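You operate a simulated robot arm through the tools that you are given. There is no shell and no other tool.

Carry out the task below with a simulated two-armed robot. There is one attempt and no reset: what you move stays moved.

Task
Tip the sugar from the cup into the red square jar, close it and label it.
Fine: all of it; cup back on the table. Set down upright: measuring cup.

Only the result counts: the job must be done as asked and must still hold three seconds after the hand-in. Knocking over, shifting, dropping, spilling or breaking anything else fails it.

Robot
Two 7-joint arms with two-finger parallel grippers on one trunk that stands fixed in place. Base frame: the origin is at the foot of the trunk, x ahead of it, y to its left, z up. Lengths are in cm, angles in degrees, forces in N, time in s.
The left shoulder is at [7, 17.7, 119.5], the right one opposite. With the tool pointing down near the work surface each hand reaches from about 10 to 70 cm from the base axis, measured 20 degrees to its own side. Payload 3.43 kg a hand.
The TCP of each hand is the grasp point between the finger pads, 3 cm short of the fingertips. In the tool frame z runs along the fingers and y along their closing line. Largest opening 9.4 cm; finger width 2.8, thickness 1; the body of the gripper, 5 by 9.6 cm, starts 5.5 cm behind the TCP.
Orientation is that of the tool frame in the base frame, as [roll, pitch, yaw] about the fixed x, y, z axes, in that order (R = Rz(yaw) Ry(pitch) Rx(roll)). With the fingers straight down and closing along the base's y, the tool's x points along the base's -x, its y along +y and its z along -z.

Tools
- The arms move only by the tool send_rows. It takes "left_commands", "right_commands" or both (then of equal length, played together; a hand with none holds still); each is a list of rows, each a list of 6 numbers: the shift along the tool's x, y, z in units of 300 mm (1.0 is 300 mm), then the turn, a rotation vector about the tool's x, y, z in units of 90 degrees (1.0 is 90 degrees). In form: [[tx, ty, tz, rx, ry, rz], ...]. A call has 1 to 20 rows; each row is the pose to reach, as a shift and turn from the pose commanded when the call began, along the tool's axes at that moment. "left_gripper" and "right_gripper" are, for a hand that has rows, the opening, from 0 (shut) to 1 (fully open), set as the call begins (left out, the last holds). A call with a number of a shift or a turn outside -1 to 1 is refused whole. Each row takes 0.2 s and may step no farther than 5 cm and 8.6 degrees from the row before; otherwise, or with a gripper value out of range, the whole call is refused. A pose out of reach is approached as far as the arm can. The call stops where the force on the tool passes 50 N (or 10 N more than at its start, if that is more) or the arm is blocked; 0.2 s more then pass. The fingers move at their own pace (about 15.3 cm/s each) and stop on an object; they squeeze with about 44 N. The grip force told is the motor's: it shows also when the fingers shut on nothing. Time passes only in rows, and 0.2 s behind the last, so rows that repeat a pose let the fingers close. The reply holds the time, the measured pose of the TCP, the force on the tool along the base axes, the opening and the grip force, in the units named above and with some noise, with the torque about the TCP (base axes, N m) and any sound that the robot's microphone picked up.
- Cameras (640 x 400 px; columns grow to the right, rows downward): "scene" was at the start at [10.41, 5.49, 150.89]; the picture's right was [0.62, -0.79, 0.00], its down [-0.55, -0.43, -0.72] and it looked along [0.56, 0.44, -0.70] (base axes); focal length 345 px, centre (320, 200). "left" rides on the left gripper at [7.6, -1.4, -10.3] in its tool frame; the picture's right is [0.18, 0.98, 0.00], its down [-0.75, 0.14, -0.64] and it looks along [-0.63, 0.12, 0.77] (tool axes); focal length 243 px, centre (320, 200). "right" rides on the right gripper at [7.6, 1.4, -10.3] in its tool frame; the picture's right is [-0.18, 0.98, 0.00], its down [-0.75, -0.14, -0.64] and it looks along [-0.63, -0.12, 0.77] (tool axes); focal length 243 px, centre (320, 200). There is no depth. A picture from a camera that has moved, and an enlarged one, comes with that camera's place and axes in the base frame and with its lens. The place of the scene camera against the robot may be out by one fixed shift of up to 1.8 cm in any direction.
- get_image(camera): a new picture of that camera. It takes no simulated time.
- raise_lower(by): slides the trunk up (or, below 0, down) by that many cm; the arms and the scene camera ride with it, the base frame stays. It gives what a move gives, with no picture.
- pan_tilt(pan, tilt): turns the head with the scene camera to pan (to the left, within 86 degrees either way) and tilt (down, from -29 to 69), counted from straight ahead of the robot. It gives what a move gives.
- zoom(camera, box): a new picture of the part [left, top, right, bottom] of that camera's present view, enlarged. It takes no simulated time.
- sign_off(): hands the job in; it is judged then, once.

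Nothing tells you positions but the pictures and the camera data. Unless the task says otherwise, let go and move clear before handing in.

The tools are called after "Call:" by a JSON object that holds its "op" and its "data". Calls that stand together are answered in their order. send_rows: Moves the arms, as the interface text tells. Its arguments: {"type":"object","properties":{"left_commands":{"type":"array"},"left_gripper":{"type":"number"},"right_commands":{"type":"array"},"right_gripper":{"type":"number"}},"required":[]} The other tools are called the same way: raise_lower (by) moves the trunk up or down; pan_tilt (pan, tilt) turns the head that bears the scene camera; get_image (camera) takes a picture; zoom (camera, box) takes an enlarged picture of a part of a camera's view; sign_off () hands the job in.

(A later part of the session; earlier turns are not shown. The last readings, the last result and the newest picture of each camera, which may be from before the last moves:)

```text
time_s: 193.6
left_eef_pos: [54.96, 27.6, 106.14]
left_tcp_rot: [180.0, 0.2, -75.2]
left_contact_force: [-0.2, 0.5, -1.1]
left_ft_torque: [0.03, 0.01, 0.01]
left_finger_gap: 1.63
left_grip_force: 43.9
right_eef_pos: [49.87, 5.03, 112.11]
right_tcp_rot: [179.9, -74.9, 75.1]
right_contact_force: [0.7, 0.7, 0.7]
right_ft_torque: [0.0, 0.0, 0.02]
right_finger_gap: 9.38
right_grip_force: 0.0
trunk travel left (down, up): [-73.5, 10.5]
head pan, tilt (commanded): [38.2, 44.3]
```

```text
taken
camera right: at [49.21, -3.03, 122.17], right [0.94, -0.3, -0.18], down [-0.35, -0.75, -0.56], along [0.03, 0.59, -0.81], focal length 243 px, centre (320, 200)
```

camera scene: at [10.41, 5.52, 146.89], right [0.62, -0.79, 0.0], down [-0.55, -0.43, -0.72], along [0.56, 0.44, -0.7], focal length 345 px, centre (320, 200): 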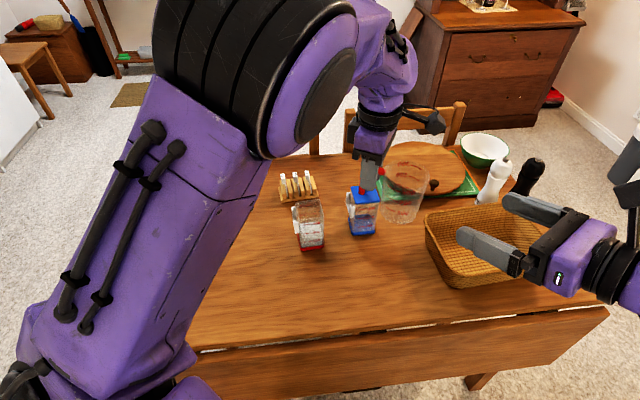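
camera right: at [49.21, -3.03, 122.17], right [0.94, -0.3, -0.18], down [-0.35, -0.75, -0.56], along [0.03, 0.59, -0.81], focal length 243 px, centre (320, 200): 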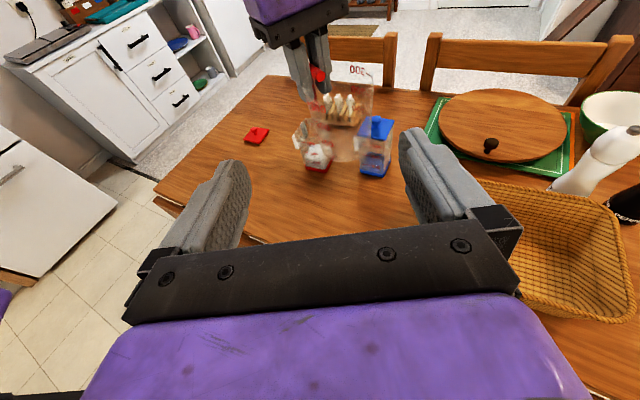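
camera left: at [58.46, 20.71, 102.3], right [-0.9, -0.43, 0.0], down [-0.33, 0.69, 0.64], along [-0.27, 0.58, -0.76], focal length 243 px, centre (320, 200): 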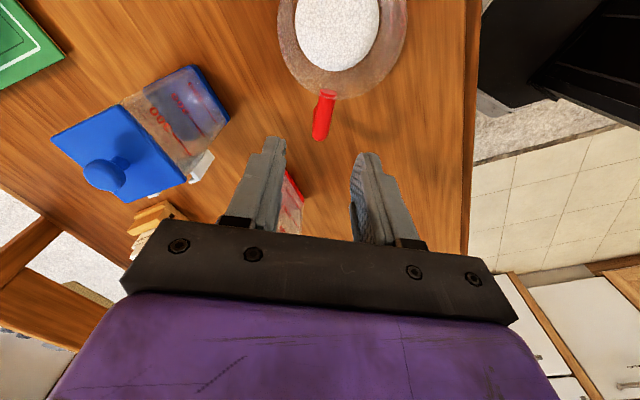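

Now lowering the empty cup to its original place, slowly near the table.

Call:
{"op": "send_rows", "data": {"left_commands": [[0, 0, 0.1, 0, 0, 0], [0, 0, 0.22, 0, 0, 0], [0, 0, 0.34, 0, 0, 0], [0, 0, 0.46, 0, 0, 0], [0, 0, 0.57, 0, 0, 0], [0, 0, 0.66, 0, 0, 0], [0, 0, 0.72, 0, 0, 0], [0, 0, 0.75, 0, 0, 0], [0, 0, 0.77, 0, 0, 0], [0, 0, 0.779, 0, 0, 0], [0, 0, 0.779, 0, 0, 0]]}}

Call:
{"op": "zoom", "data": {"camera": "left", "box": [230, 0, 410, 230]}}

Call:
{"op": "zoom", "data": {"camera": "scene", "box": [330, 200, 420, 300]}}

Call:
{"op": "zoom", "data": {"camera": "right", "box": [280, 100, 400, 240]}}

```text
time_s: 196.0
left_eef_pos: [55.0, 27.75, 82.84]
left_tcp_rot: [-179.9, 0.2, -75.3]
left_contact_force: [1.2, 0.0, 2.7]
left_ft_torque: [-0.16, -0.04, 0.04]
left_finger_gap: 1.63
left_grip_force: 44.1
right_eef_pos: [49.96, 4.95, 112.08]
right_tcp_rot: [180.0, -74.9, 75.2]
right_contact_force: [0.4, -0.1, 0.4]
right_ft_torque: [0.01, 0.0, 0.02]
right_finger_gap: 9.41
right_grip_force: 0.1
trunk travel left (down, up): [-73.5, 10.5]
head pan, tilt (commanded): [38.2, 44.3]
```

```text
1.74 times, centred on (320, 115) of left
camera zoom: at [58.28, 20.73, 93.05], right [-0.9, -0.43, 0.0], down [-0.33, 0.69, 0.64], along [-0.27, 0.58, -0.76], focal length 422 px, centre (320, 348)
```

zoom: 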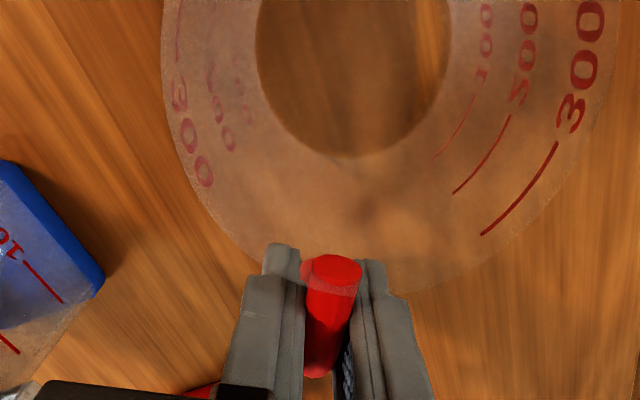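

```text
4.00 times, centred on (375, 250) of scene
camera zoom: at [10.39, 5.47, 146.9], right [0.62, -0.79, 0.0], down [-0.55, -0.43, -0.72], along [0.56, 0.44, -0.7], focal length 1379 px, centre (100, 0)
```

zoom: 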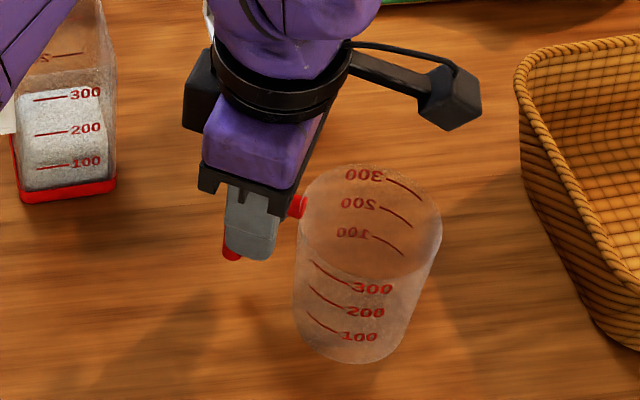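

```text
2.86 times, centred on (340, 170) of right
camera zoom: at [49.2, -3.06, 122.18], right [0.94, -0.3, -0.18], down [-0.35, -0.75, -0.56], along [0.03, 0.59, -0.81], focal length 693 px, centre (263, 286)
```

zoom: 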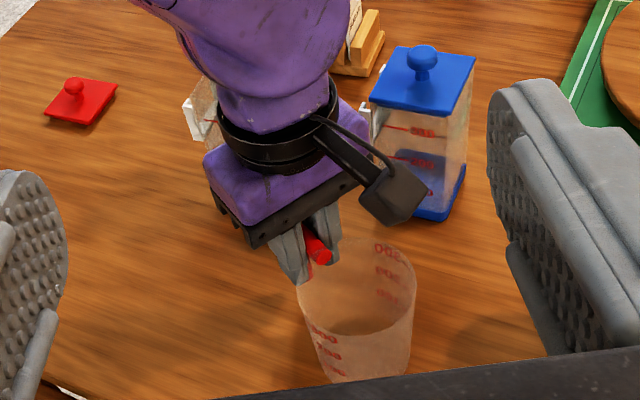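

Contact at 2.7 N: the cup is touching down. I'll press 1 mm more to seat it, then release.

Call:
{"op": "send_rows", "data": {"left_commands": [[0, 0, 0.003, 0, 0, 0], [0, 0, 0.004, 0, 0, 0], [0, 0, 0.004, 0, 0, 0]]}}

Call:
{"op": "send_rows", "data": {"left_commands": [[0, 0, 0, 0, 0, 0], [0, 0, 0, 0, 0, 0], [0, 0, 0, 0, 0, 0]], "left_gripper": 0.45}}

Call:
{"op": "zoom", "data": {"camera": "left", "box": [230, 0, 410, 230]}}

Call:
{"op": "zoom", "data": {"camera": "scene", "box": [330, 200, 420, 300]}}

```text
time_s: 196.8
left_eef_pos: [54.86, 27.66, 82.73]
left_tcp_rot: [-179.7, 0.2, -75.2]
left_contact_force: [3.8, 4.2, 14.5]
left_ft_torque: [-0.84, -0.22, 0.19]
left_finger_gap: 1.65
left_grip_force: 44.3
right_eef_pos: [49.77, 4.93, 112.16]
right_tcp_rot: [179.7, -74.9, 75.4]
right_contact_force: [-0.5, 0.4, -0.3]
right_ft_torque: [0.02, 0.0, 0.0]
right_finger_gap: 9.38
right_grip_force: 0.1
trunk travel left (down, up): [-73.5, 10.5]
head pan, tilt (commanded): [38.2, 44.3]
```

```text
time_s: 197.6
left_eef_pos: [54.9, 27.68, 82.56]
left_tcp_rot: [-180.0, 0.2, -75.4]
left_contact_force: [-0.1, 0.1, -0.1]
left_ft_torque: [0.0, -0.03, -0.03]
left_finger_gap: 4.23
left_grip_force: 0.0
right_eef_pos: [49.99, 5.03, 112.1]
right_tcp_rot: [180.0, -74.8, 75.0]
right_contact_force: [-0.2, -0.6, 0.2]
right_ft_torque: [-0.02, -0.01, -0.04]
right_finger_gap: 9.41
right_grip_force: 0.1
trunk travel left (down, up): [-73.5, 10.5]
head pan, tilt (commanded): [38.2, 44.3]
```

```text
1.74 times, centred on (320, 115) of left
camera zoom: at [58.27, 20.7, 92.82], right [-0.9, -0.43, 0.0], down [-0.33, 0.69, 0.64], along [-0.28, 0.58, -0.76], focal length 422 px, centre (320, 348)
```

zoom: 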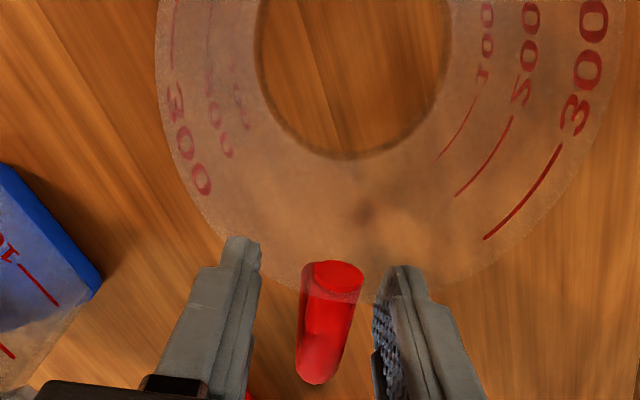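

```text
4.00 times, centred on (375, 250) of scene
camera zoom: at [10.45, 5.48, 146.89], right [0.62, -0.79, 0.0], down [-0.55, -0.43, -0.72], along [0.56, 0.44, -0.7], focal length 1379 px, centre (100, 0)
```

zoom: 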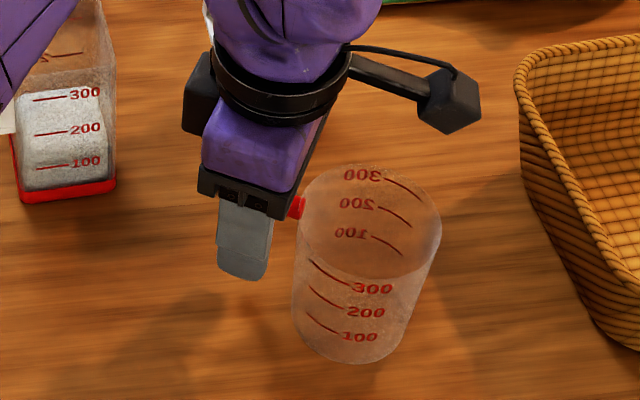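

The cup stands upright and empty at its original place, handle released. Raising the hand and heading for the lid.

Call:
{"op": "send_rows", "data": {"left_commands": [[0, 0, -0.06, 0, 0, 0], [0, 0, -0.15, 0, 0, 0], [0, 0, -0.26, 0, 0, 0], [0, 0, -0.38, 0, 0, 0], [0, 0, -0.5, 0, 0, 0], [0, 0, -0.62, 0, 0, 0], [0, 0, -0.72, 0, 0, 0], [0, 0, -0.783, 0, 0, 0]]}}

Call:
{"op": "send_rows", "data": {"left_commands": [[-0.082, 0.0125, 0, 0, 0, 0.0764], [-0.164, 0.025, 0, 0, 0, 0.1528], [-0.246, 0.0375, 0, 0, 0, 0.2291], [-0.3285, 0.05, 0, 0, 0, 0.3055], [-0.4105, 0.0625, 0, 0, 0, 0.3819], [-0.493, 0.075, 0, 0, 0, 0.4583], [-0.575, 0.0875, 0, 0, 0, 0.5346], [-0.657, 0.1, 0, 0, 0, 0.611], [-0.657, 0.1, 0, 0, 0, 0.611]]}}

Call:
{"op": "get_image", "data": {"camera": "scene"}}

Call:
{"op": "get_image", "data": {"camera": "left"}}

```text
time_s: 199.4
left_eef_pos: [54.87, 27.5, 106.07]
left_tcp_rot: [-180.0, 0.2, -75.2]
left_contact_force: [-0.4, 0.3, -0.4]
left_ft_torque: [0.01, -0.02, -0.03]
left_finger_gap: 4.23
left_grip_force: 0.0
right_eef_pos: [49.94, 4.86, 112.15]
right_tcp_rot: [179.9, -74.8, 75.1]
right_contact_force: [-0.1, -0.6, 0.5]
right_ft_torque: [0.0, 0.0, 0.04]
right_finger_gap: 9.43
right_grip_force: 0.0
trunk travel left (down, up): [-73.5, 10.5]
head pan, tilt (commanded): [38.2, 44.3]
```

```text
time_s: 201.4
left_eef_pos: [47.09, 45.91, 106.26]
left_tcp_rot: [179.7, 0.2, -130.4]
left_contact_force: [-0.4, -0.4, -0.7]
left_ft_torque: [-0.01, -0.02, 0.02]
left_finger_gap: 4.24
left_grip_force: 0.1
right_eef_pos: [50.02, 4.96, 112.08]
right_tcp_rot: [-180.0, -74.9, 75.1]
right_contact_force: [0.0, -0.2, -0.2]
right_ft_torque: [-0.01, 0.02, -0.05]
right_finger_gap: 9.39
right_grip_force: 0.0
trunk travel left (down, up): [-73.5, 10.5]
head pan, tilt (commanded): [38.2, 44.3]
```

```text
taken
camera scene: at [10.44, 5.43, 146.89], right [0.62, -0.79, 0.0], down [-0.55, -0.43, -0.72], along [0.56, 0.44, -0.7], focal length 345 px, centre (320, 200)
```

scene: 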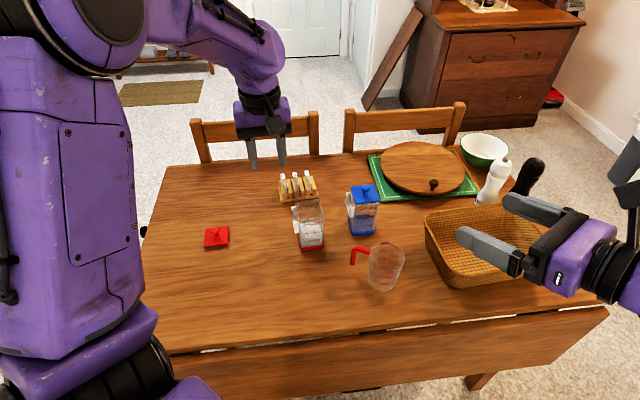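

```text
taken
camera left: at [43.23, 39.18, 116.5], right [-0.87, 0.5, 0.0], down [0.38, 0.66, 0.64], along [0.32, 0.56, -0.76], focal length 243 px, centre (320, 200)
```

left: 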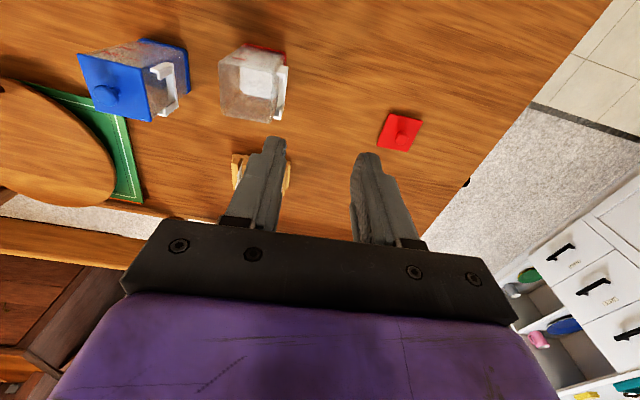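

Good posture, everything in view. Let me zoom on the lid and the open jar from here to refine their positions.

Call:
{"op": "zoom", "data": {"camera": "left", "box": [350, 90, 450, 170]}}

Call:
{"op": "zoom", "data": {"camera": "left", "box": [200, 30, 310, 135]}}

Call:
{"op": "zoom", "data": {"camera": "right", "box": [280, 90, 400, 190]}}

```text
5.00 times, centred on (400, 130) of left
camera zoom: at [43.23, 39.18, 116.5], right [-0.87, 0.5, 0.0], down [0.38, 0.66, 0.64], along [0.32, 0.56, -0.76], focal length 1213 px, centre (-80, 550)
```

zoom: 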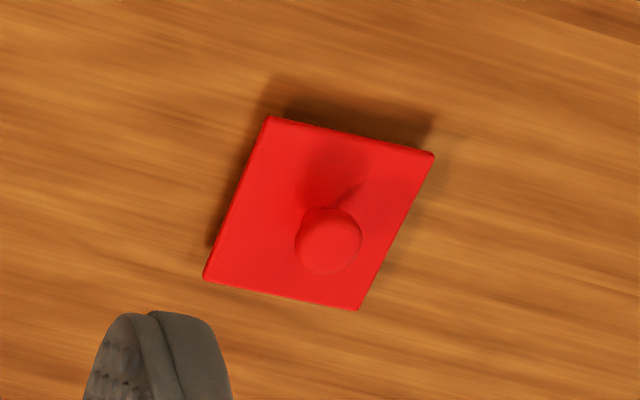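

```text
3.81 times, centred on (255, 82) of left
camera zoom: at [43.23, 39.18, 116.5], right [-0.87, 0.5, 0.0], down [0.38, 0.66, 0.64], along [0.32, 0.56, -0.76], focal length 924 px, centre (568, 648)
```

zoom: 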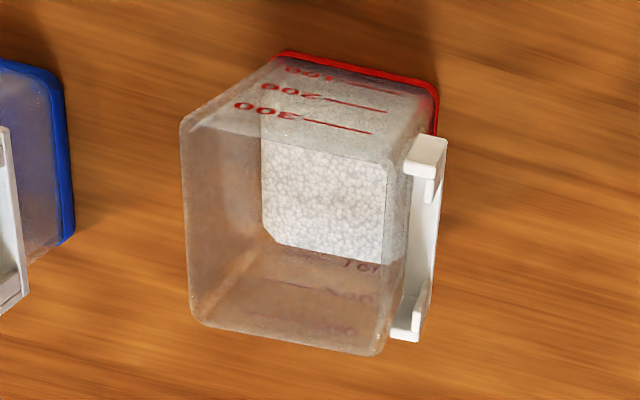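

```text
4.00 times, centred on (340, 140) of right
camera zoom: at [49.24, -3.1, 122.16], right [0.94, -0.3, -0.18], down [-0.35, -0.75, -0.56], along [0.03, 0.59, -0.81], focal length 970 px, centre (240, 440)
```

zoom: 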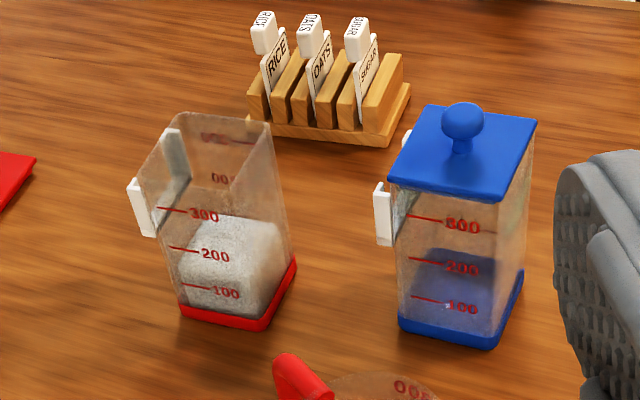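

Jar centre re-measures to about (54.95, 42.5); lid knob about (40.3, 62.1). Tags carry text on both faces. I'll move above the lid and check alignment from close up.

Call:
{"op": "send_rows", "data": {"left_commands": [[-0.045, 0.088, 0.06, 0.0033, 0, -0.0044], [-0.09, 0.176, 0.12, 0.0033, 0, -0.0044], [-0.134, 0.264, 0.18, 0.0033, 0, -0.0044], [-0.178, 0.352, 0.24, 0.0033, 0, -0.0044], [-0.222, 0.44, 0.3, 0.0033, 0, -0.0044], [-0.267, 0.529, 0.367, 0.0033, 0, -0.0044], [-0.267, 0.529, 0.6, 0.0033, 0, -0.0044], [-0.267, 0.529, 0.7, 0.0033, 0, -0.0044], [-0.267, 0.529, 0.7, 0.0033, 0, -0.0044]]}}

```text
refused: row 7 steps farther than a row can; nothing moved
```

Call:
{"op": "send_rows", "data": {"left_commands": [[-0.045, 0.088, 0.06, 0.0033, 0, -0.0044], [-0.09, 0.176, 0.12, 0.0033, 0, -0.0044], [-0.134, 0.264, 0.18, 0.0033, 0, -0.0044], [-0.178, 0.352, 0.24, 0.0033, 0, -0.0044], [-0.222, 0.44, 0.3, 0.0033, 0, -0.0044], [-0.267, 0.529, 0.367, 0.0033, 0, -0.0044], [-0.267, 0.529, 0.48, 0.0033, 0, -0.0044], [-0.267, 0.529, 0.6, 0.0033, 0, -0.0044], [-0.267, 0.529, 0.7, 0.0033, 0, -0.0044], [-0.267, 0.529, 0.7, 0.0033, 0, -0.0044]]}}

Call:
{"op": "get_image", "data": {"camera": "left"}}

Call:
{"op": "get_image", "data": {"camera": "scene"}}

```text
time_s: 203.6
left_eef_pos: [40.2, 62.35, 85.32]
left_tcp_rot: [-179.8, 0.1, -129.9]
left_contact_force: [0.7, -0.4, 0.0]
left_ft_torque: [0.02, 0.01, -0.01]
left_finger_gap: 4.23
left_grip_force: 0.1
right_eef_pos: [49.99, 4.95, 112.12]
right_tcp_rot: [179.9, -74.9, 75.2]
right_contact_force: [0.1, 0.1, 0.5]
right_ft_torque: [0.0, 0.03, -0.01]
right_finger_gap: 9.41
right_grip_force: 0.0
trunk travel left (down, up): [-73.5, 10.5]
head pan, tilt (commanded): [38.2, 44.3]
```

```text
taken
camera left: at [36.27, 55.66, 95.51], right [-0.87, 0.49, 0.0], down [0.37, 0.67, 0.64], along [0.32, 0.56, -0.77], focal length 243 px, centre (320, 200)
```

left: 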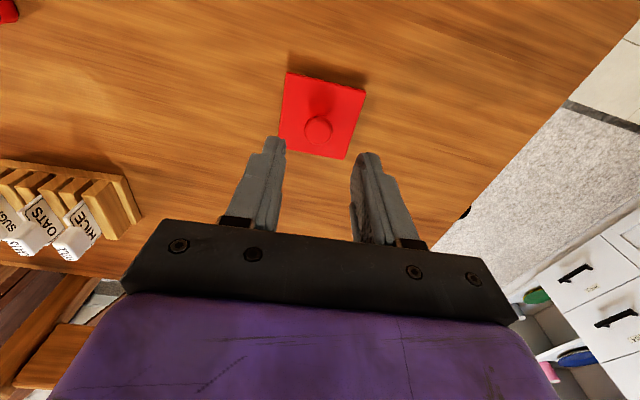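

```text
taken
camera scene: at [10.37, 5.42, 146.9], right [0.62, -0.79, 0.0], down [-0.55, -0.43, -0.72], along [0.56, 0.44, -0.7], focal length 345 px, centre (320, 200)
```

scene: 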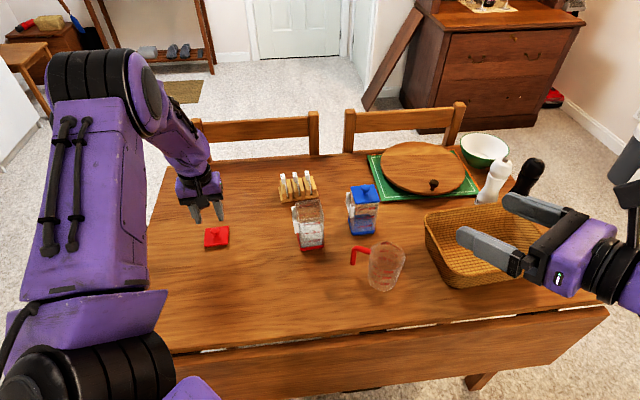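

Call:
{"op": "zoom", "data": {"camera": "left", "box": [265, 60, 385, 170]}}

```text
3.64 times, centred on (325, 115) of left
camera zoom: at [36.27, 55.66, 95.51], right [-0.87, 0.49, 0.0], down [0.37, 0.67, 0.64], along [0.32, 0.56, -0.77], focal length 882 px, centre (302, 509)
```

zoom: 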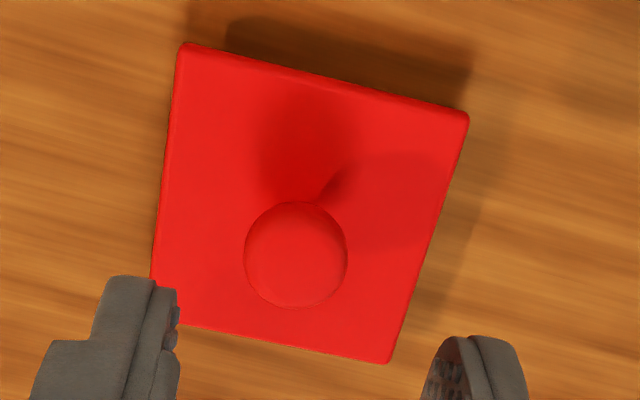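

The lid's yaw is within about 1° of ideal and the knob is centred. Descending onto the knob and closing.

Call:
{"op": "send_rows", "data": {"left_commands": [[0.0026, 0.003, 0.05, 0, 0, 0], [0.0026, 0.003, 0.1, 0, 0, 0], [0.0026, 0.003, 0.14, 0, 0, 0], [0.0026, 0.003, 0.165, 0, 0, 0], [0.0026, 0.003, 0.18, 0, 0, 0], [0.0026, 0.003, 0.18, 0, 0, 0]]}}

Call:
{"op": "zoom", "data": {"camera": "left", "box": [200, 80, 440, 240]}}

```text
time_s: 205.0
left_eef_pos: [39.95, 62.34, 79.81]
left_tcp_rot: [-179.9, 0.1, -130.0]
left_contact_force: [0.9, 0.4, 0.2]
left_ft_torque: [0.0, 0.01, 0.0]
left_finger_gap: 4.25
left_grip_force: 0.0
right_eef_pos: [49.86, 4.93, 112.17]
right_tcp_rot: [180.0, -74.9, 75.1]
right_contact_force: [0.7, 0.5, -0.3]
right_ft_torque: [-0.01, 0.02, 0.01]
right_finger_gap: 9.41
right_grip_force: 0.1
trunk travel left (down, up): [-73.5, 10.5]
head pan, tilt (commanded): [38.2, 44.3]
```

```text
2.50 times, centred on (320, 160) of left
camera zoom: at [36.1, 55.65, 90.05], right [-0.87, 0.49, 0.0], down [0.37, 0.67, 0.64], along [0.32, 0.56, -0.77], focal length 606 px, centre (320, 300)
```

zoom: 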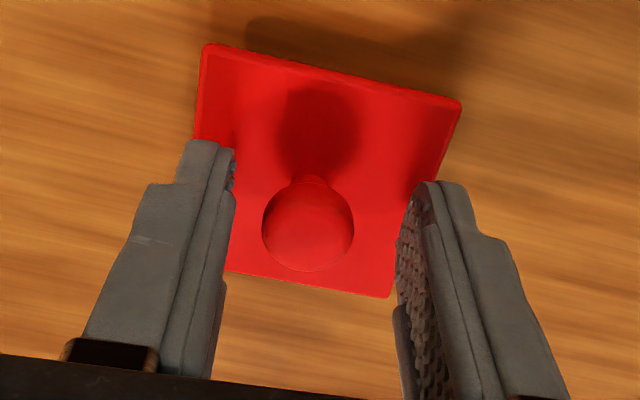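

Nearly identical view to the first grasp. Closing on the knob.

Call:
{"op": "send_rows", "data": {"left_commands": [[0, 0, 0, 0, 0, 0], [0, 0, 0, 0, 0, 0], [0, 0, 0, 0, 0, 0], [0, 0, 0, 0, 0, 0]], "left_gripper": 0}}

Call:
{"op": "zoom", "data": {"camera": "left", "box": [200, 80, 440, 240]}}

Call:
{"op": "zoom", "data": {"camera": "scene", "box": [170, 190, 270, 270]}}

```text
time_s: 206.0
left_eef_pos: [39.89, 62.29, 79.74]
left_tcp_rot: [-179.7, 0.2, -129.9]
left_contact_force: [0.4, 0.9, 0.0]
left_ft_torque: [0.04, -0.02, 0.01]
left_finger_gap: 1.53
left_grip_force: 44.0
right_eef_pos: [49.86, 4.99, 112.17]
right_tcp_rot: [179.9, -74.9, 75.2]
right_contact_force: [0.2, 0.1, -0.6]
right_ft_torque: [0.05, 0.0, 0.0]
right_finger_gap: 9.4
right_grip_force: 0.0
trunk travel left (down, up): [-73.5, 10.5]
head pan, tilt (commanded): [38.2, 44.3]
```

```text
2.50 times, centred on (320, 160) of left
camera zoom: at [36.11, 55.64, 90.07], right [-0.87, 0.49, 0.0], down [0.37, 0.67, 0.64], along [0.32, 0.56, -0.77], focal length 606 px, centre (320, 300)
```

zoom: 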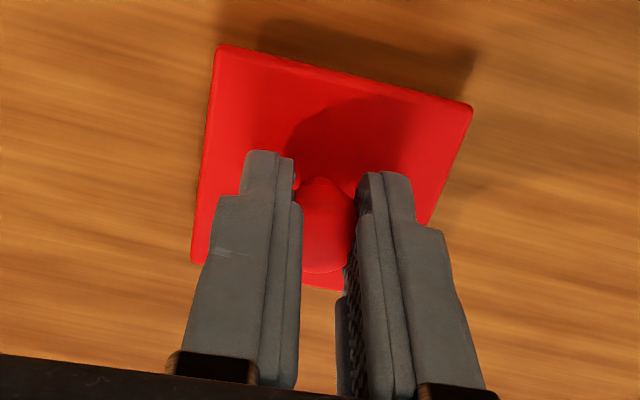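

```text
5.00 times, centred on (220, 230) of scene
camera zoom: at [10.4, 5.5, 146.89], right [0.62, -0.79, 0.0], down [-0.55, -0.43, -0.72], along [0.56, 0.44, -0.7], focal length 1724 px, centre (820, 50)
```

zoom: 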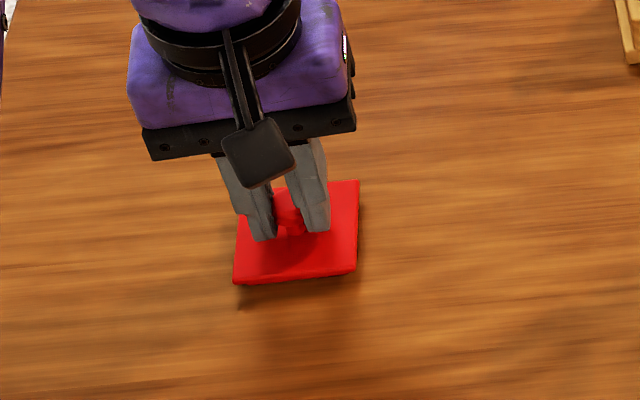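

The lid is gripped; it's yawed about 1.9° relative to the hand versus the first grasp, so I'll compensate. Lifting it and moving over the jar.

Call:
{"op": "send_rows", "data": {"left_commands": [[0, 0, -0.03, 0, 0, 0], [0, 0, -0.1, 0, 0, 0], [0, 0, -0.2, 0, 0, 0], [0, 0, -0.31, 0, 0, 0], [0, 0, -0.42, 0, 0, 0], [0, 0, -0.53, 0, 0, 0], [0, 0, -0.62, 0, 0, 0], [0.02, -0.09, -0.675, 0, 0, 0], [0.045, -0.19, -0.675, 0, 0, -0.005], [0.07, -0.3, -0.675, 0, 0, -0.01], [0.095, -0.41, -0.675, 0, 0, -0.015], [0.12, -0.52, -0.675, 0, 0, -0.02], [0.145, -0.63, -0.675, 0, 0, -0.0211], [0.17, -0.73, -0.675, 0, 0, -0.0211], [0.19, -0.803, -0.675, 0, 0, -0.0211], [0.19, -0.803, -0.675, 0, 0, -0.0211]]}}

Call:
{"op": "zoom", "data": {"camera": "left", "box": [200, 40, 440, 240]}}

Call:
{"op": "zoom", "data": {"camera": "right", "box": [260, 50, 380, 190]}}

Call:
{"op": "zoom", "data": {"camera": "scene", "box": [260, 150, 360, 260]}}

```text
time_s: 209.4
left_eef_pos: [54.69, 42.44, 100.12]
left_tcp_rot: [-179.8, 0.2, -128.0]
left_contact_force: [0.0, -0.1, 0.5]
left_ft_torque: [-0.01, 0.0, -0.01]
left_finger_gap: 1.72
left_grip_force: 43.7
right_eef_pos: [49.86, 4.88, 112.13]
right_tcp_rot: [179.9, -74.9, 75.3]
right_contact_force: [0.6, -0.3, 0.2]
right_ft_torque: [-0.02, -0.06, -0.02]
right_finger_gap: 9.4
right_grip_force: 0.1
trunk travel left (down, up): [-73.5, 10.5]
head pan, tilt (commanded): [38.2, 44.3]
```

```text
2.00 times, centred on (320, 140) of left
camera zoom: at [51.14, 35.65, 110.36], right [-0.89, 0.46, 0.0], down [0.35, 0.68, 0.64], along [0.3, 0.57, -0.77], focal length 485 px, centre (320, 320)
```

zoom: 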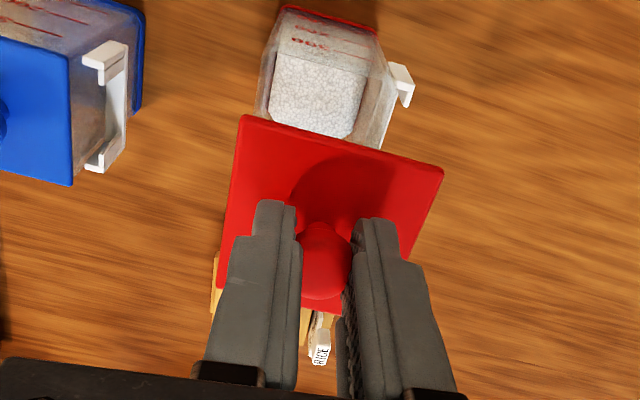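

```text
2.86 times, centred on (320, 120) of right
camera zoom: at [49.19, -3.01, 122.18], right [0.94, -0.3, -0.18], down [-0.35, -0.75, -0.56], along [0.03, 0.59, -0.81], focal length 693 px, centre (320, 429)
```

zoom: 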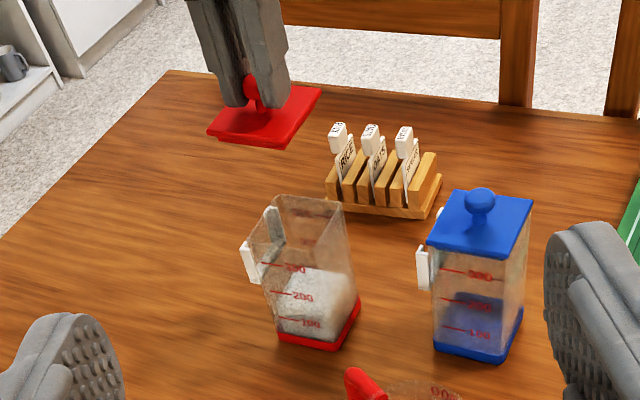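

```text
3.64 times, centred on (310, 205) of scene
camera zoom: at [10.38, 5.53, 146.9], right [0.62, -0.79, 0.0], down [-0.55, -0.43, -0.72], along [0.56, 0.44, -0.7], focal length 1254 px, centre (356, 182)
```

zoom: 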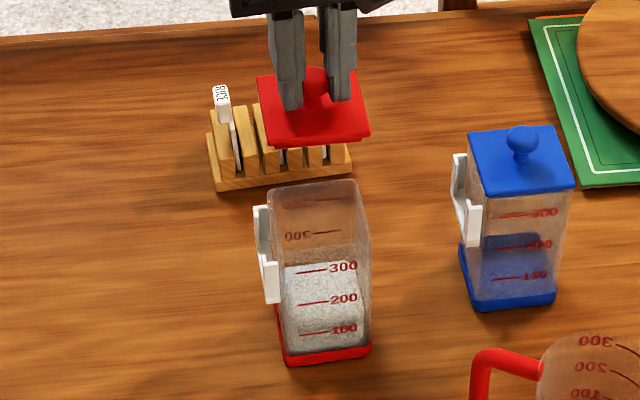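

The knob settled slightly in the grip (gap 1.72, as the first time). Let me zoom tightly on the lid versus jar from both cameras to judge tilt and yaw.

Call:
{"op": "zoom", "data": {"camera": "right", "box": [290, 65, 345, 130]}}

Call:
{"op": "zoom", "data": {"camera": "scene", "box": [276, 164, 316, 214]}}

Call:
{"op": "zoom", "data": {"camera": "left", "box": [260, 50, 400, 200]}}

```text
6.15 times, centred on (318, 98) of right
camera zoom: at [49.19, -3.01, 122.18], right [0.94, -0.3, -0.18], down [-0.35, -0.75, -0.56], along [0.03, 0.59, -0.81], focal length 1493 px, centre (335, 831)
```

zoom: 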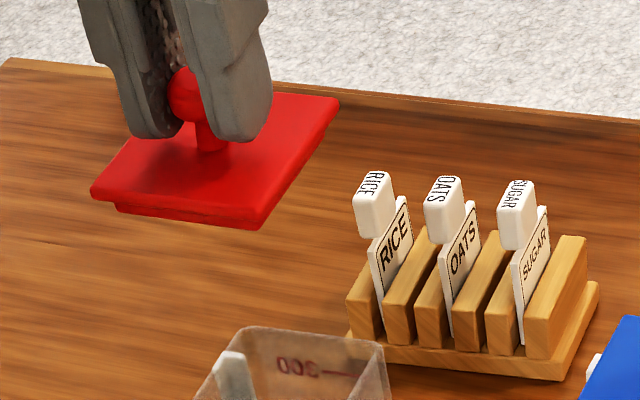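

```text
8.00 times, centred on (296, 189) of scene
camera zoom: at [10.38, 5.53, 146.9], right [0.62, -0.79, 0.0], down [-0.55, -0.43, -0.72], along [0.56, 0.44, -0.7], focal length 2758 px, centre (512, 288)
```

zoom: 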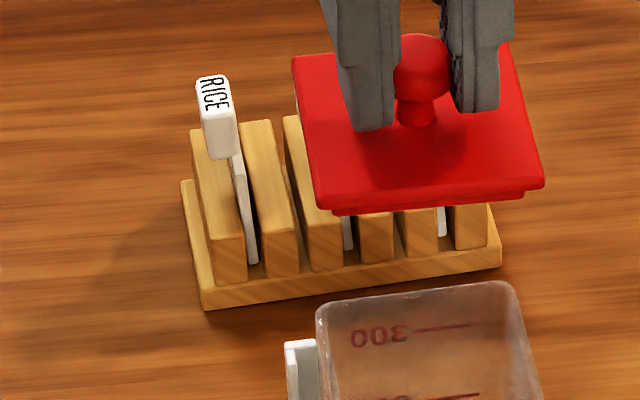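

```text
2.67 times, centred on (330, 125) of left
camera zoom: at [51.14, 35.65, 110.36], right [-0.89, 0.46, 0.0], down [0.35, 0.68, 0.64], along [0.3, 0.57, -0.77], focal length 647 px, centre (293, 400)
```

zoom: 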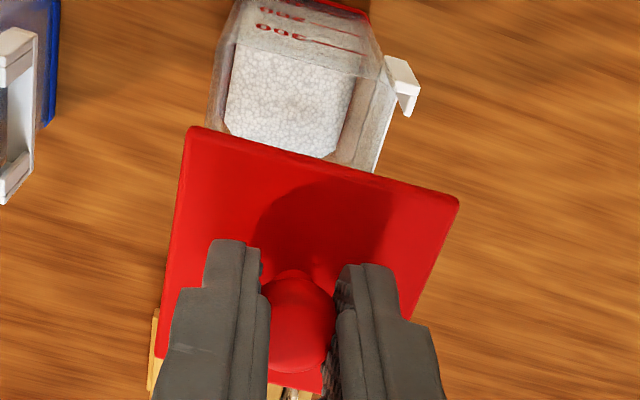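

The lid has rotated ~2.3° in the grip and is nearly level. I'll correct the yaw and lower to just above the rim, then compare lid and jar edges directly.

Call:
{"op": "send_rows", "data": {"left_commands": [[0, 0, 0.04, 0, 0, -0.0256], [0, 0, 0.09, 0, 0, -0.0256], [0, 0, 0.14, 0, 0, -0.0256], [0, 0, 0.19, 0, 0, -0.0256], [0, 0, 0.23, 0, 0, -0.0256], [0, 0, 0.245, 0, 0, -0.0256], [0, 0, 0.245, 0, 0, -0.0256]]}}

Call:
{"op": "zoom", "data": {"camera": "right", "box": [285, 90, 350, 170]}}

Call:
{"op": "zoom", "data": {"camera": "scene", "box": [280, 174, 336, 244]}}

Call:
{"op": "zoom", "data": {"camera": "left", "box": [250, 40, 400, 200]}}

```text
time_s: 211.0
left_eef_pos: [54.78, 42.49, 92.68]
left_tcp_rot: [-179.9, 0.1, -125.7]
left_contact_force: [-0.4, -0.3, 0.4]
left_ft_torque: [-0.04, 0.01, -0.03]
left_finger_gap: 1.72
left_grip_force: 43.9
right_eef_pos: [50.02, 4.96, 112.18]
right_tcp_rot: [180.0, -74.9, 75.1]
right_contact_force: [0.1, 0.4, 0.1]
right_ft_torque: [-0.03, 0.02, 0.01]
right_finger_gap: 9.43
right_grip_force: 0.0
trunk travel left (down, up): [-73.5, 10.5]
head pan, tilt (commanded): [38.2, 44.3]
```

```text
5.00 times, centred on (318, 130) of right
camera zoom: at [49.21, -3.05, 122.17], right [0.94, -0.3, -0.18], down [-0.35, -0.75, -0.56], along [0.03, 0.59, -0.81], focal length 1213 px, centre (332, 550)
```

zoom: 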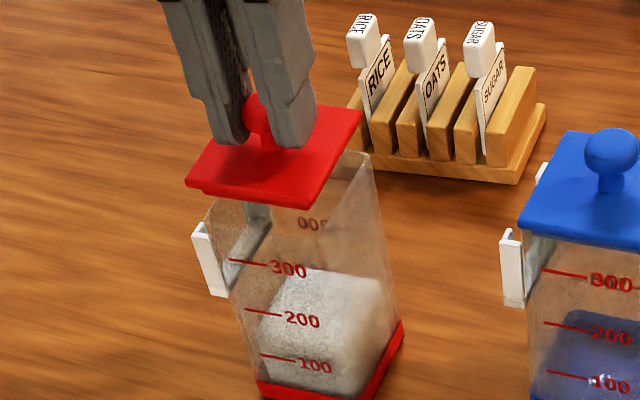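

```text
5.71 times, centred on (308, 209) of scene
camera zoom: at [10.41, 5.49, 146.89], right [0.62, -0.79, 0.0], down [-0.55, -0.43, -0.72], along [0.56, 0.44, -0.7], focal length 1970 px, centre (389, 149)
```

zoom: 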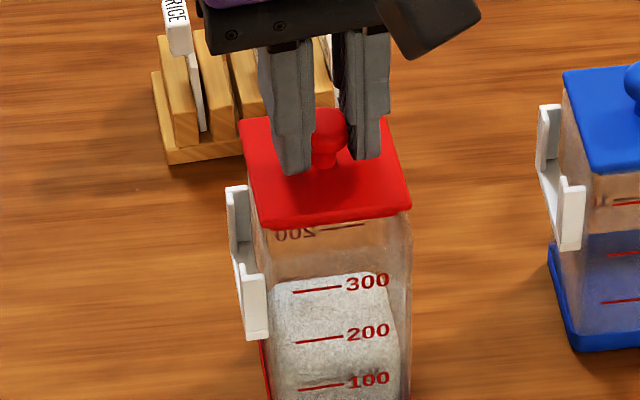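

```text
2.50 times, centred on (325, 120) of left
camera zoom: at [51.44, 35.49, 103.07], right [-0.91, 0.42, 0.0], down [0.32, 0.69, 0.64], along [0.27, 0.58, -0.77], focal length 606 px, centre (308, 400)
```

zoom: 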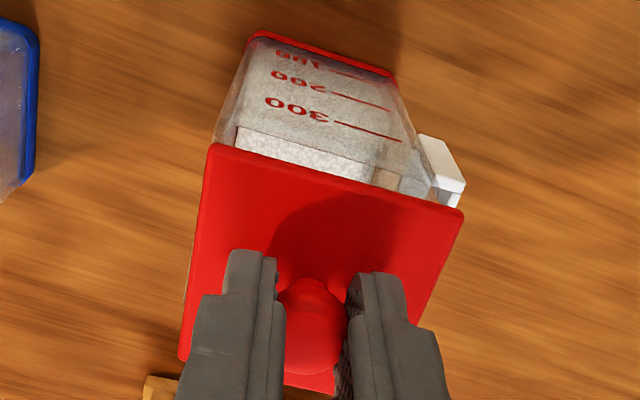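

Lid and jar edges look parallel now. Let me zoom further to measure the lateral offset between lid and rim.

Call:
{"op": "zoom", "data": {"camera": "right", "box": [298, 105, 346, 145]}}

Call:
{"op": "zoom", "data": {"camera": "scene", "box": [286, 184, 330, 224]}}

Call:
{"op": "zoom", "data": {"camera": "left", "box": [270, 60, 400, 160]}}

```text
10.00 times, centred on (322, 125) of right
camera zoom: at [49.21, -3.05, 122.17], right [0.94, -0.3, -0.18], down [-0.35, -0.75, -0.56], along [0.03, 0.59, -0.81], focal length 2426 px, centre (300, 950)
```

zoom: 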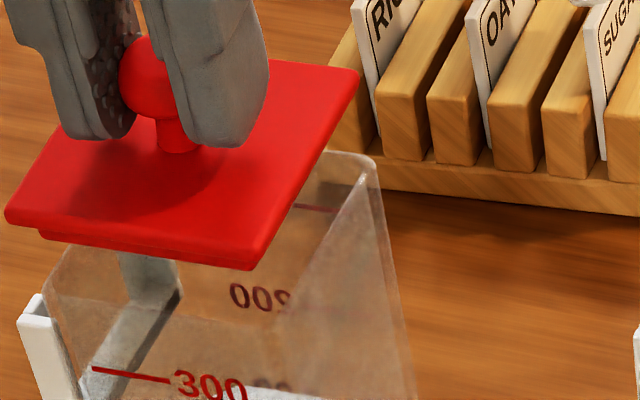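

```text
10.00 times, centred on (308, 204) of scene
camera zoom: at [10.41, 5.49, 146.89], right [0.62, -0.79, 0.0], down [-0.55, -0.43, -0.72], along [0.56, 0.44, -0.7], focal length 3448 px, centre (440, 160)
```

zoom: 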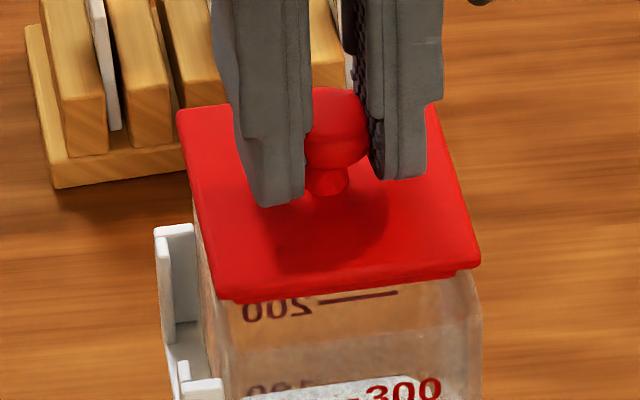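

```text
4.00 times, centred on (335, 110) of left
camera zoom: at [51.44, 35.49, 103.07], right [-0.91, 0.42, 0.0], down [0.32, 0.69, 0.64], along [0.27, 0.58, -0.77], focal length 970 px, centre (260, 560)
```

zoom: 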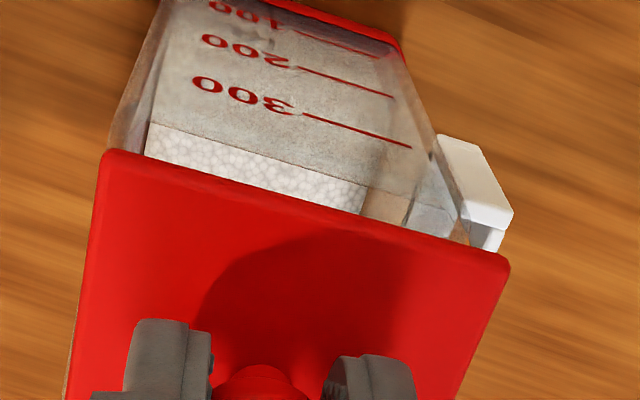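

The lid is within ~2 mm laterally and slightly tilted. I'll nudge it (+2 mm) and lower a little, then re-check before contact.

Call:
{"op": "send_rows", "data": {"left_commands": [[-0.0025, -0.0064, 0, 0, 0, 0], [-0.0025, -0.0064, 0.01, 0, 0, 0], [-0.0025, -0.0064, 0.02, 0, 0, 0], [-0.0025, -0.0064, 0.027, 0, 0, 0], [-0.0025, -0.0064, 0.027, 0, 0, 0]]}}

Call:
{"op": "zoom", "data": {"camera": "right", "box": [298, 105, 346, 145]}}

Call:
{"op": "zoom", "data": {"camera": "scene", "box": [286, 184, 330, 224]}}

```text
time_s: 212.2
left_eef_pos: [54.89, 42.59, 91.89]
left_tcp_rot: [-179.8, 0.2, -125.6]
left_contact_force: [-0.2, 0.5, -0.1]
left_ft_torque: [0.0, 0.03, 0.0]
left_finger_gap: 1.74
left_grip_force: 44.4
right_eef_pos: [49.96, 4.92, 112.03]
right_tcp_rot: [180.0, -75.0, 75.2]
right_contact_force: [-0.2, -1.1, -0.8]
right_ft_torque: [-0.04, 0.04, 0.03]
right_finger_gap: 9.41
right_grip_force: 0.0
trunk travel left (down, up): [-73.5, 10.5]
head pan, tilt (commanded): [38.2, 44.3]
```

```text
10.00 times, centred on (322, 125) of right
camera zoom: at [49.21, -3.05, 122.17], right [0.94, -0.3, -0.18], down [-0.35, -0.75, -0.56], along [0.03, 0.59, -0.81], focal length 2426 px, centre (300, 950)
```

zoom: 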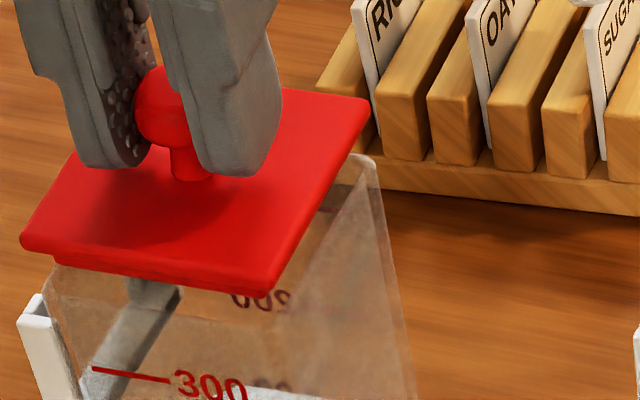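

```text
10.00 times, centred on (308, 204) of scene
camera zoom: at [10.41, 5.49, 146.89], right [0.62, -0.79, 0.0], down [-0.55, -0.43, -0.72], along [0.56, 0.44, -0.7], focal length 3448 px, centre (440, 160)
```

zoom: 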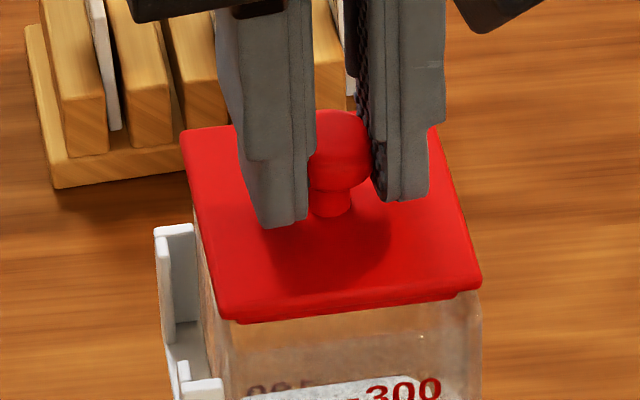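

Lateral alignment is now within about a millimetre. Lowering in small steps, watching the force.

Call:
{"op": "send_rows", "data": {"left_commands": [[0.001, -0.003, 0.004, 0, 0, 0], [0.001, -0.003, 0.008, 0, 0, 0], [0.001, -0.003, 0.012, 0, 0, 0], [0.001, -0.003, 0.012, 0, 0, 0]]}}

Call:
{"op": "zoom", "data": {"camera": "right", "box": [298, 105, 346, 145]}}

```text
time_s: 213.2
left_eef_pos: [54.92, 42.46, 91.7]
left_tcp_rot: [-179.8, 0.2, -125.7]
left_contact_force: [0.3, 0.7, 7.6]
left_ft_torque: [0.08, -0.28, 0.08]
left_finger_gap: 1.62
left_grip_force: 43.7
right_eef_pos: [49.83, 4.92, 112.14]
right_tcp_rot: [179.8, -75.1, 75.3]
right_contact_force: [-0.5, 0.3, 0.3]
right_ft_torque: [0.01, -0.01, 0.01]
right_finger_gap: 9.4
right_grip_force: 0.1
trunk travel left (down, up): [-73.5, 10.5]
head pan, tilt (commanded): [38.2, 44.3]
```

```text
10.00 times, centred on (322, 125) of right
camera zoom: at [49.11, -3.11, 122.22], right [0.94, -0.3, -0.18], down [-0.35, -0.75, -0.56], along [0.03, 0.59, -0.81], focal length 2426 px, centre (300, 950)
```

zoom: 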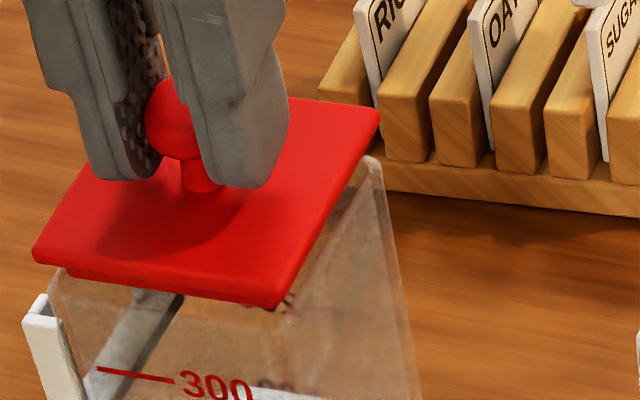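

Contact of 7.6 N near the jar's far corner (+x side), so the plug is catching there. I'll lift slightly, shift 1.5 mm toward −x, and try again.

Call:
{"op": "send_rows", "data": {"left_commands": [[0, 0, -0.01, 0, 0, 0], [0.003, 0.0041, -0.01, 0, 0, 0], [0.003, 0.0041, -0.005, 0, 0, 0], [0.003, 0.0041, 0, 0, 0, 0], [0.003, 0.0041, 0, 0, 0, 0]]}}

```text
time_s: 214.4
left_eef_pos: [54.87, 42.44, 91.66]
left_tcp_rot: [-179.8, 0.2, -125.7]
left_contact_force: [0.3, 1.0, 5.2]
left_ft_torque: [0.11, -0.23, 0.03]
left_finger_gap: 1.63
left_grip_force: 43.9
right_eef_pos: [49.89, 4.85, 112.16]
right_tcp_rot: [179.7, -74.9, 75.3]
right_contact_force: [0.3, 0.5, -0.4]
right_ft_torque: [-0.02, -0.02, 0.01]
right_finger_gap: 9.42
right_grip_force: 0.1
trunk travel left (down, up): [-73.5, 10.5]
head pan, tilt (commanded): [38.2, 44.3]
```

Still catching on the far corner. Another lift and a 3 mm shift away from that corner.

Call:
{"op": "send_rows", "data": {"left_commands": [[0, 0, -0.012, 0, 0, 0], [0.0088, 0.0048, -0.012, 0, 0, 0], [0.0088, 0.0048, -0.006, 0, 0, 0], [0.0088, 0.0048, 0, 0, 0, 0], [0.0088, 0.0048, 0.002, 0, 0, 0], [0.0088, 0.0048, 0.002, 0, 0, 0]]}}

Call:
{"op": "zoom", "data": {"camera": "right", "box": [298, 105, 346, 145]}}

Call:
{"op": "zoom", "data": {"camera": "scene", "box": [286, 184, 330, 224]}}

```text
time_s: 215.8
left_eef_pos: [54.64, 42.4, 91.56]
left_tcp_rot: [-179.9, 0.2, -125.7]
left_contact_force: [0.5, -0.1, 2.2]
left_ft_torque: [0.04, -0.03, -0.01]
left_finger_gap: 1.76
left_grip_force: 44.0
right_eef_pos: [49.91, 4.97, 112.03]
right_tcp_rot: [180.0, -74.8, 75.3]
right_contact_force: [-0.5, 1.1, 0.4]
right_ft_torque: [-0.01, 0.0, -0.01]
right_finger_gap: 9.39
right_grip_force: 0.1
trunk travel left (down, up): [-73.5, 10.5]
head pan, tilt (commanded): [38.2, 44.3]
```

```text
10.00 times, centred on (322, 125) of right
camera zoom: at [49.2, -3.09, 122.18], right [0.94, -0.3, -0.18], down [-0.35, -0.75, -0.56], along [0.03, 0.59, -0.81], focal length 2426 px, centre (300, 950)
```

zoom: 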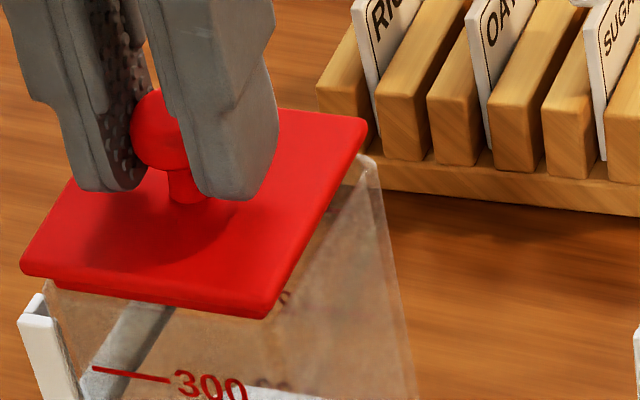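

```text
10.00 times, centred on (308, 204) of scene
camera zoom: at [10.39, 5.45, 146.9], right [0.62, -0.79, 0.0], down [-0.55, -0.43, -0.72], along [0.56, 0.44, -0.7], focal length 3448 px, centre (440, 160)
```

zoom: 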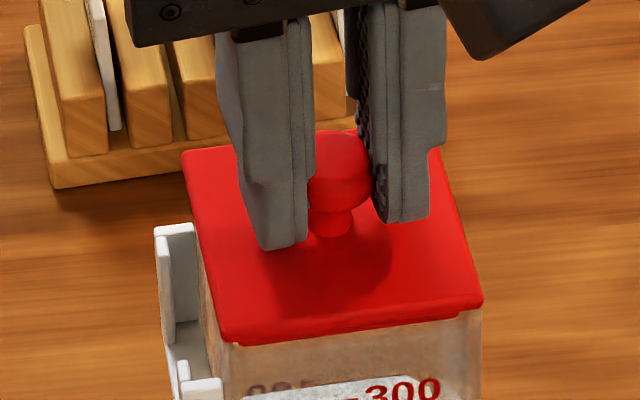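

The lid has dropped into the mouth (only 2 N, lid top now about plate-thickness above the rim). Now I'll press down gently to seat it and listen for the snap.

Call:
{"op": "send_rows", "data": {"left_commands": [[0, 0, 0.004, 0, 0, 0], [0, 0, 0.008, 0, 0, 0], [0, 0, 0.008, 0, 0, 0]]}}

Call:
{"op": "zoom", "data": {"camera": "right", "box": [298, 105, 346, 145]}}

```text
time_s: 216.6
left_eef_pos: [54.57, 42.3, 91.5]
left_tcp_rot: [-179.8, 0.3, -125.7]
left_contact_force: [3.7, 2.6, 12.7]
left_ft_torque: [0.5, -0.01, -0.14]
left_finger_gap: 1.81
left_grip_force: 43.7
right_eef_pos: [49.83, 4.88, 112.14]
right_tcp_rot: [179.8, -75.0, 75.4]
right_contact_force: [0.2, -0.9, 0.9]
right_ft_torque: [0.02, -0.01, 0.0]
right_finger_gap: 9.4
right_grip_force: 0.1
trunk travel left (down, up): [-73.5, 10.5]
head pan, tilt (commanded): [38.2, 44.3]
```

```text
10.00 times, centred on (322, 125) of right
camera zoom: at [49.12, -3.14, 122.22], right [0.94, -0.3, -0.18], down [-0.35, -0.75, -0.56], along [0.03, 0.59, -0.81], focal length 2426 px, centre (300, 950)
```

zoom: 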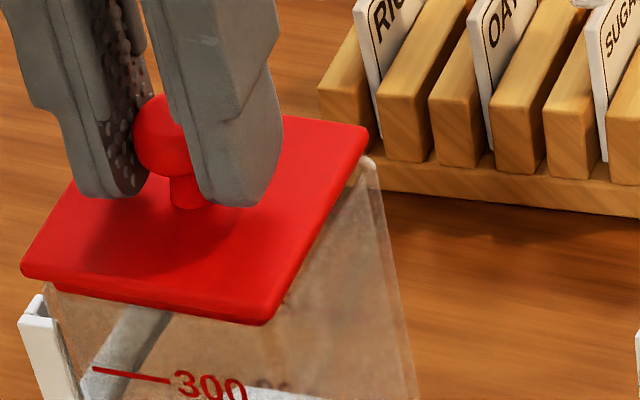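

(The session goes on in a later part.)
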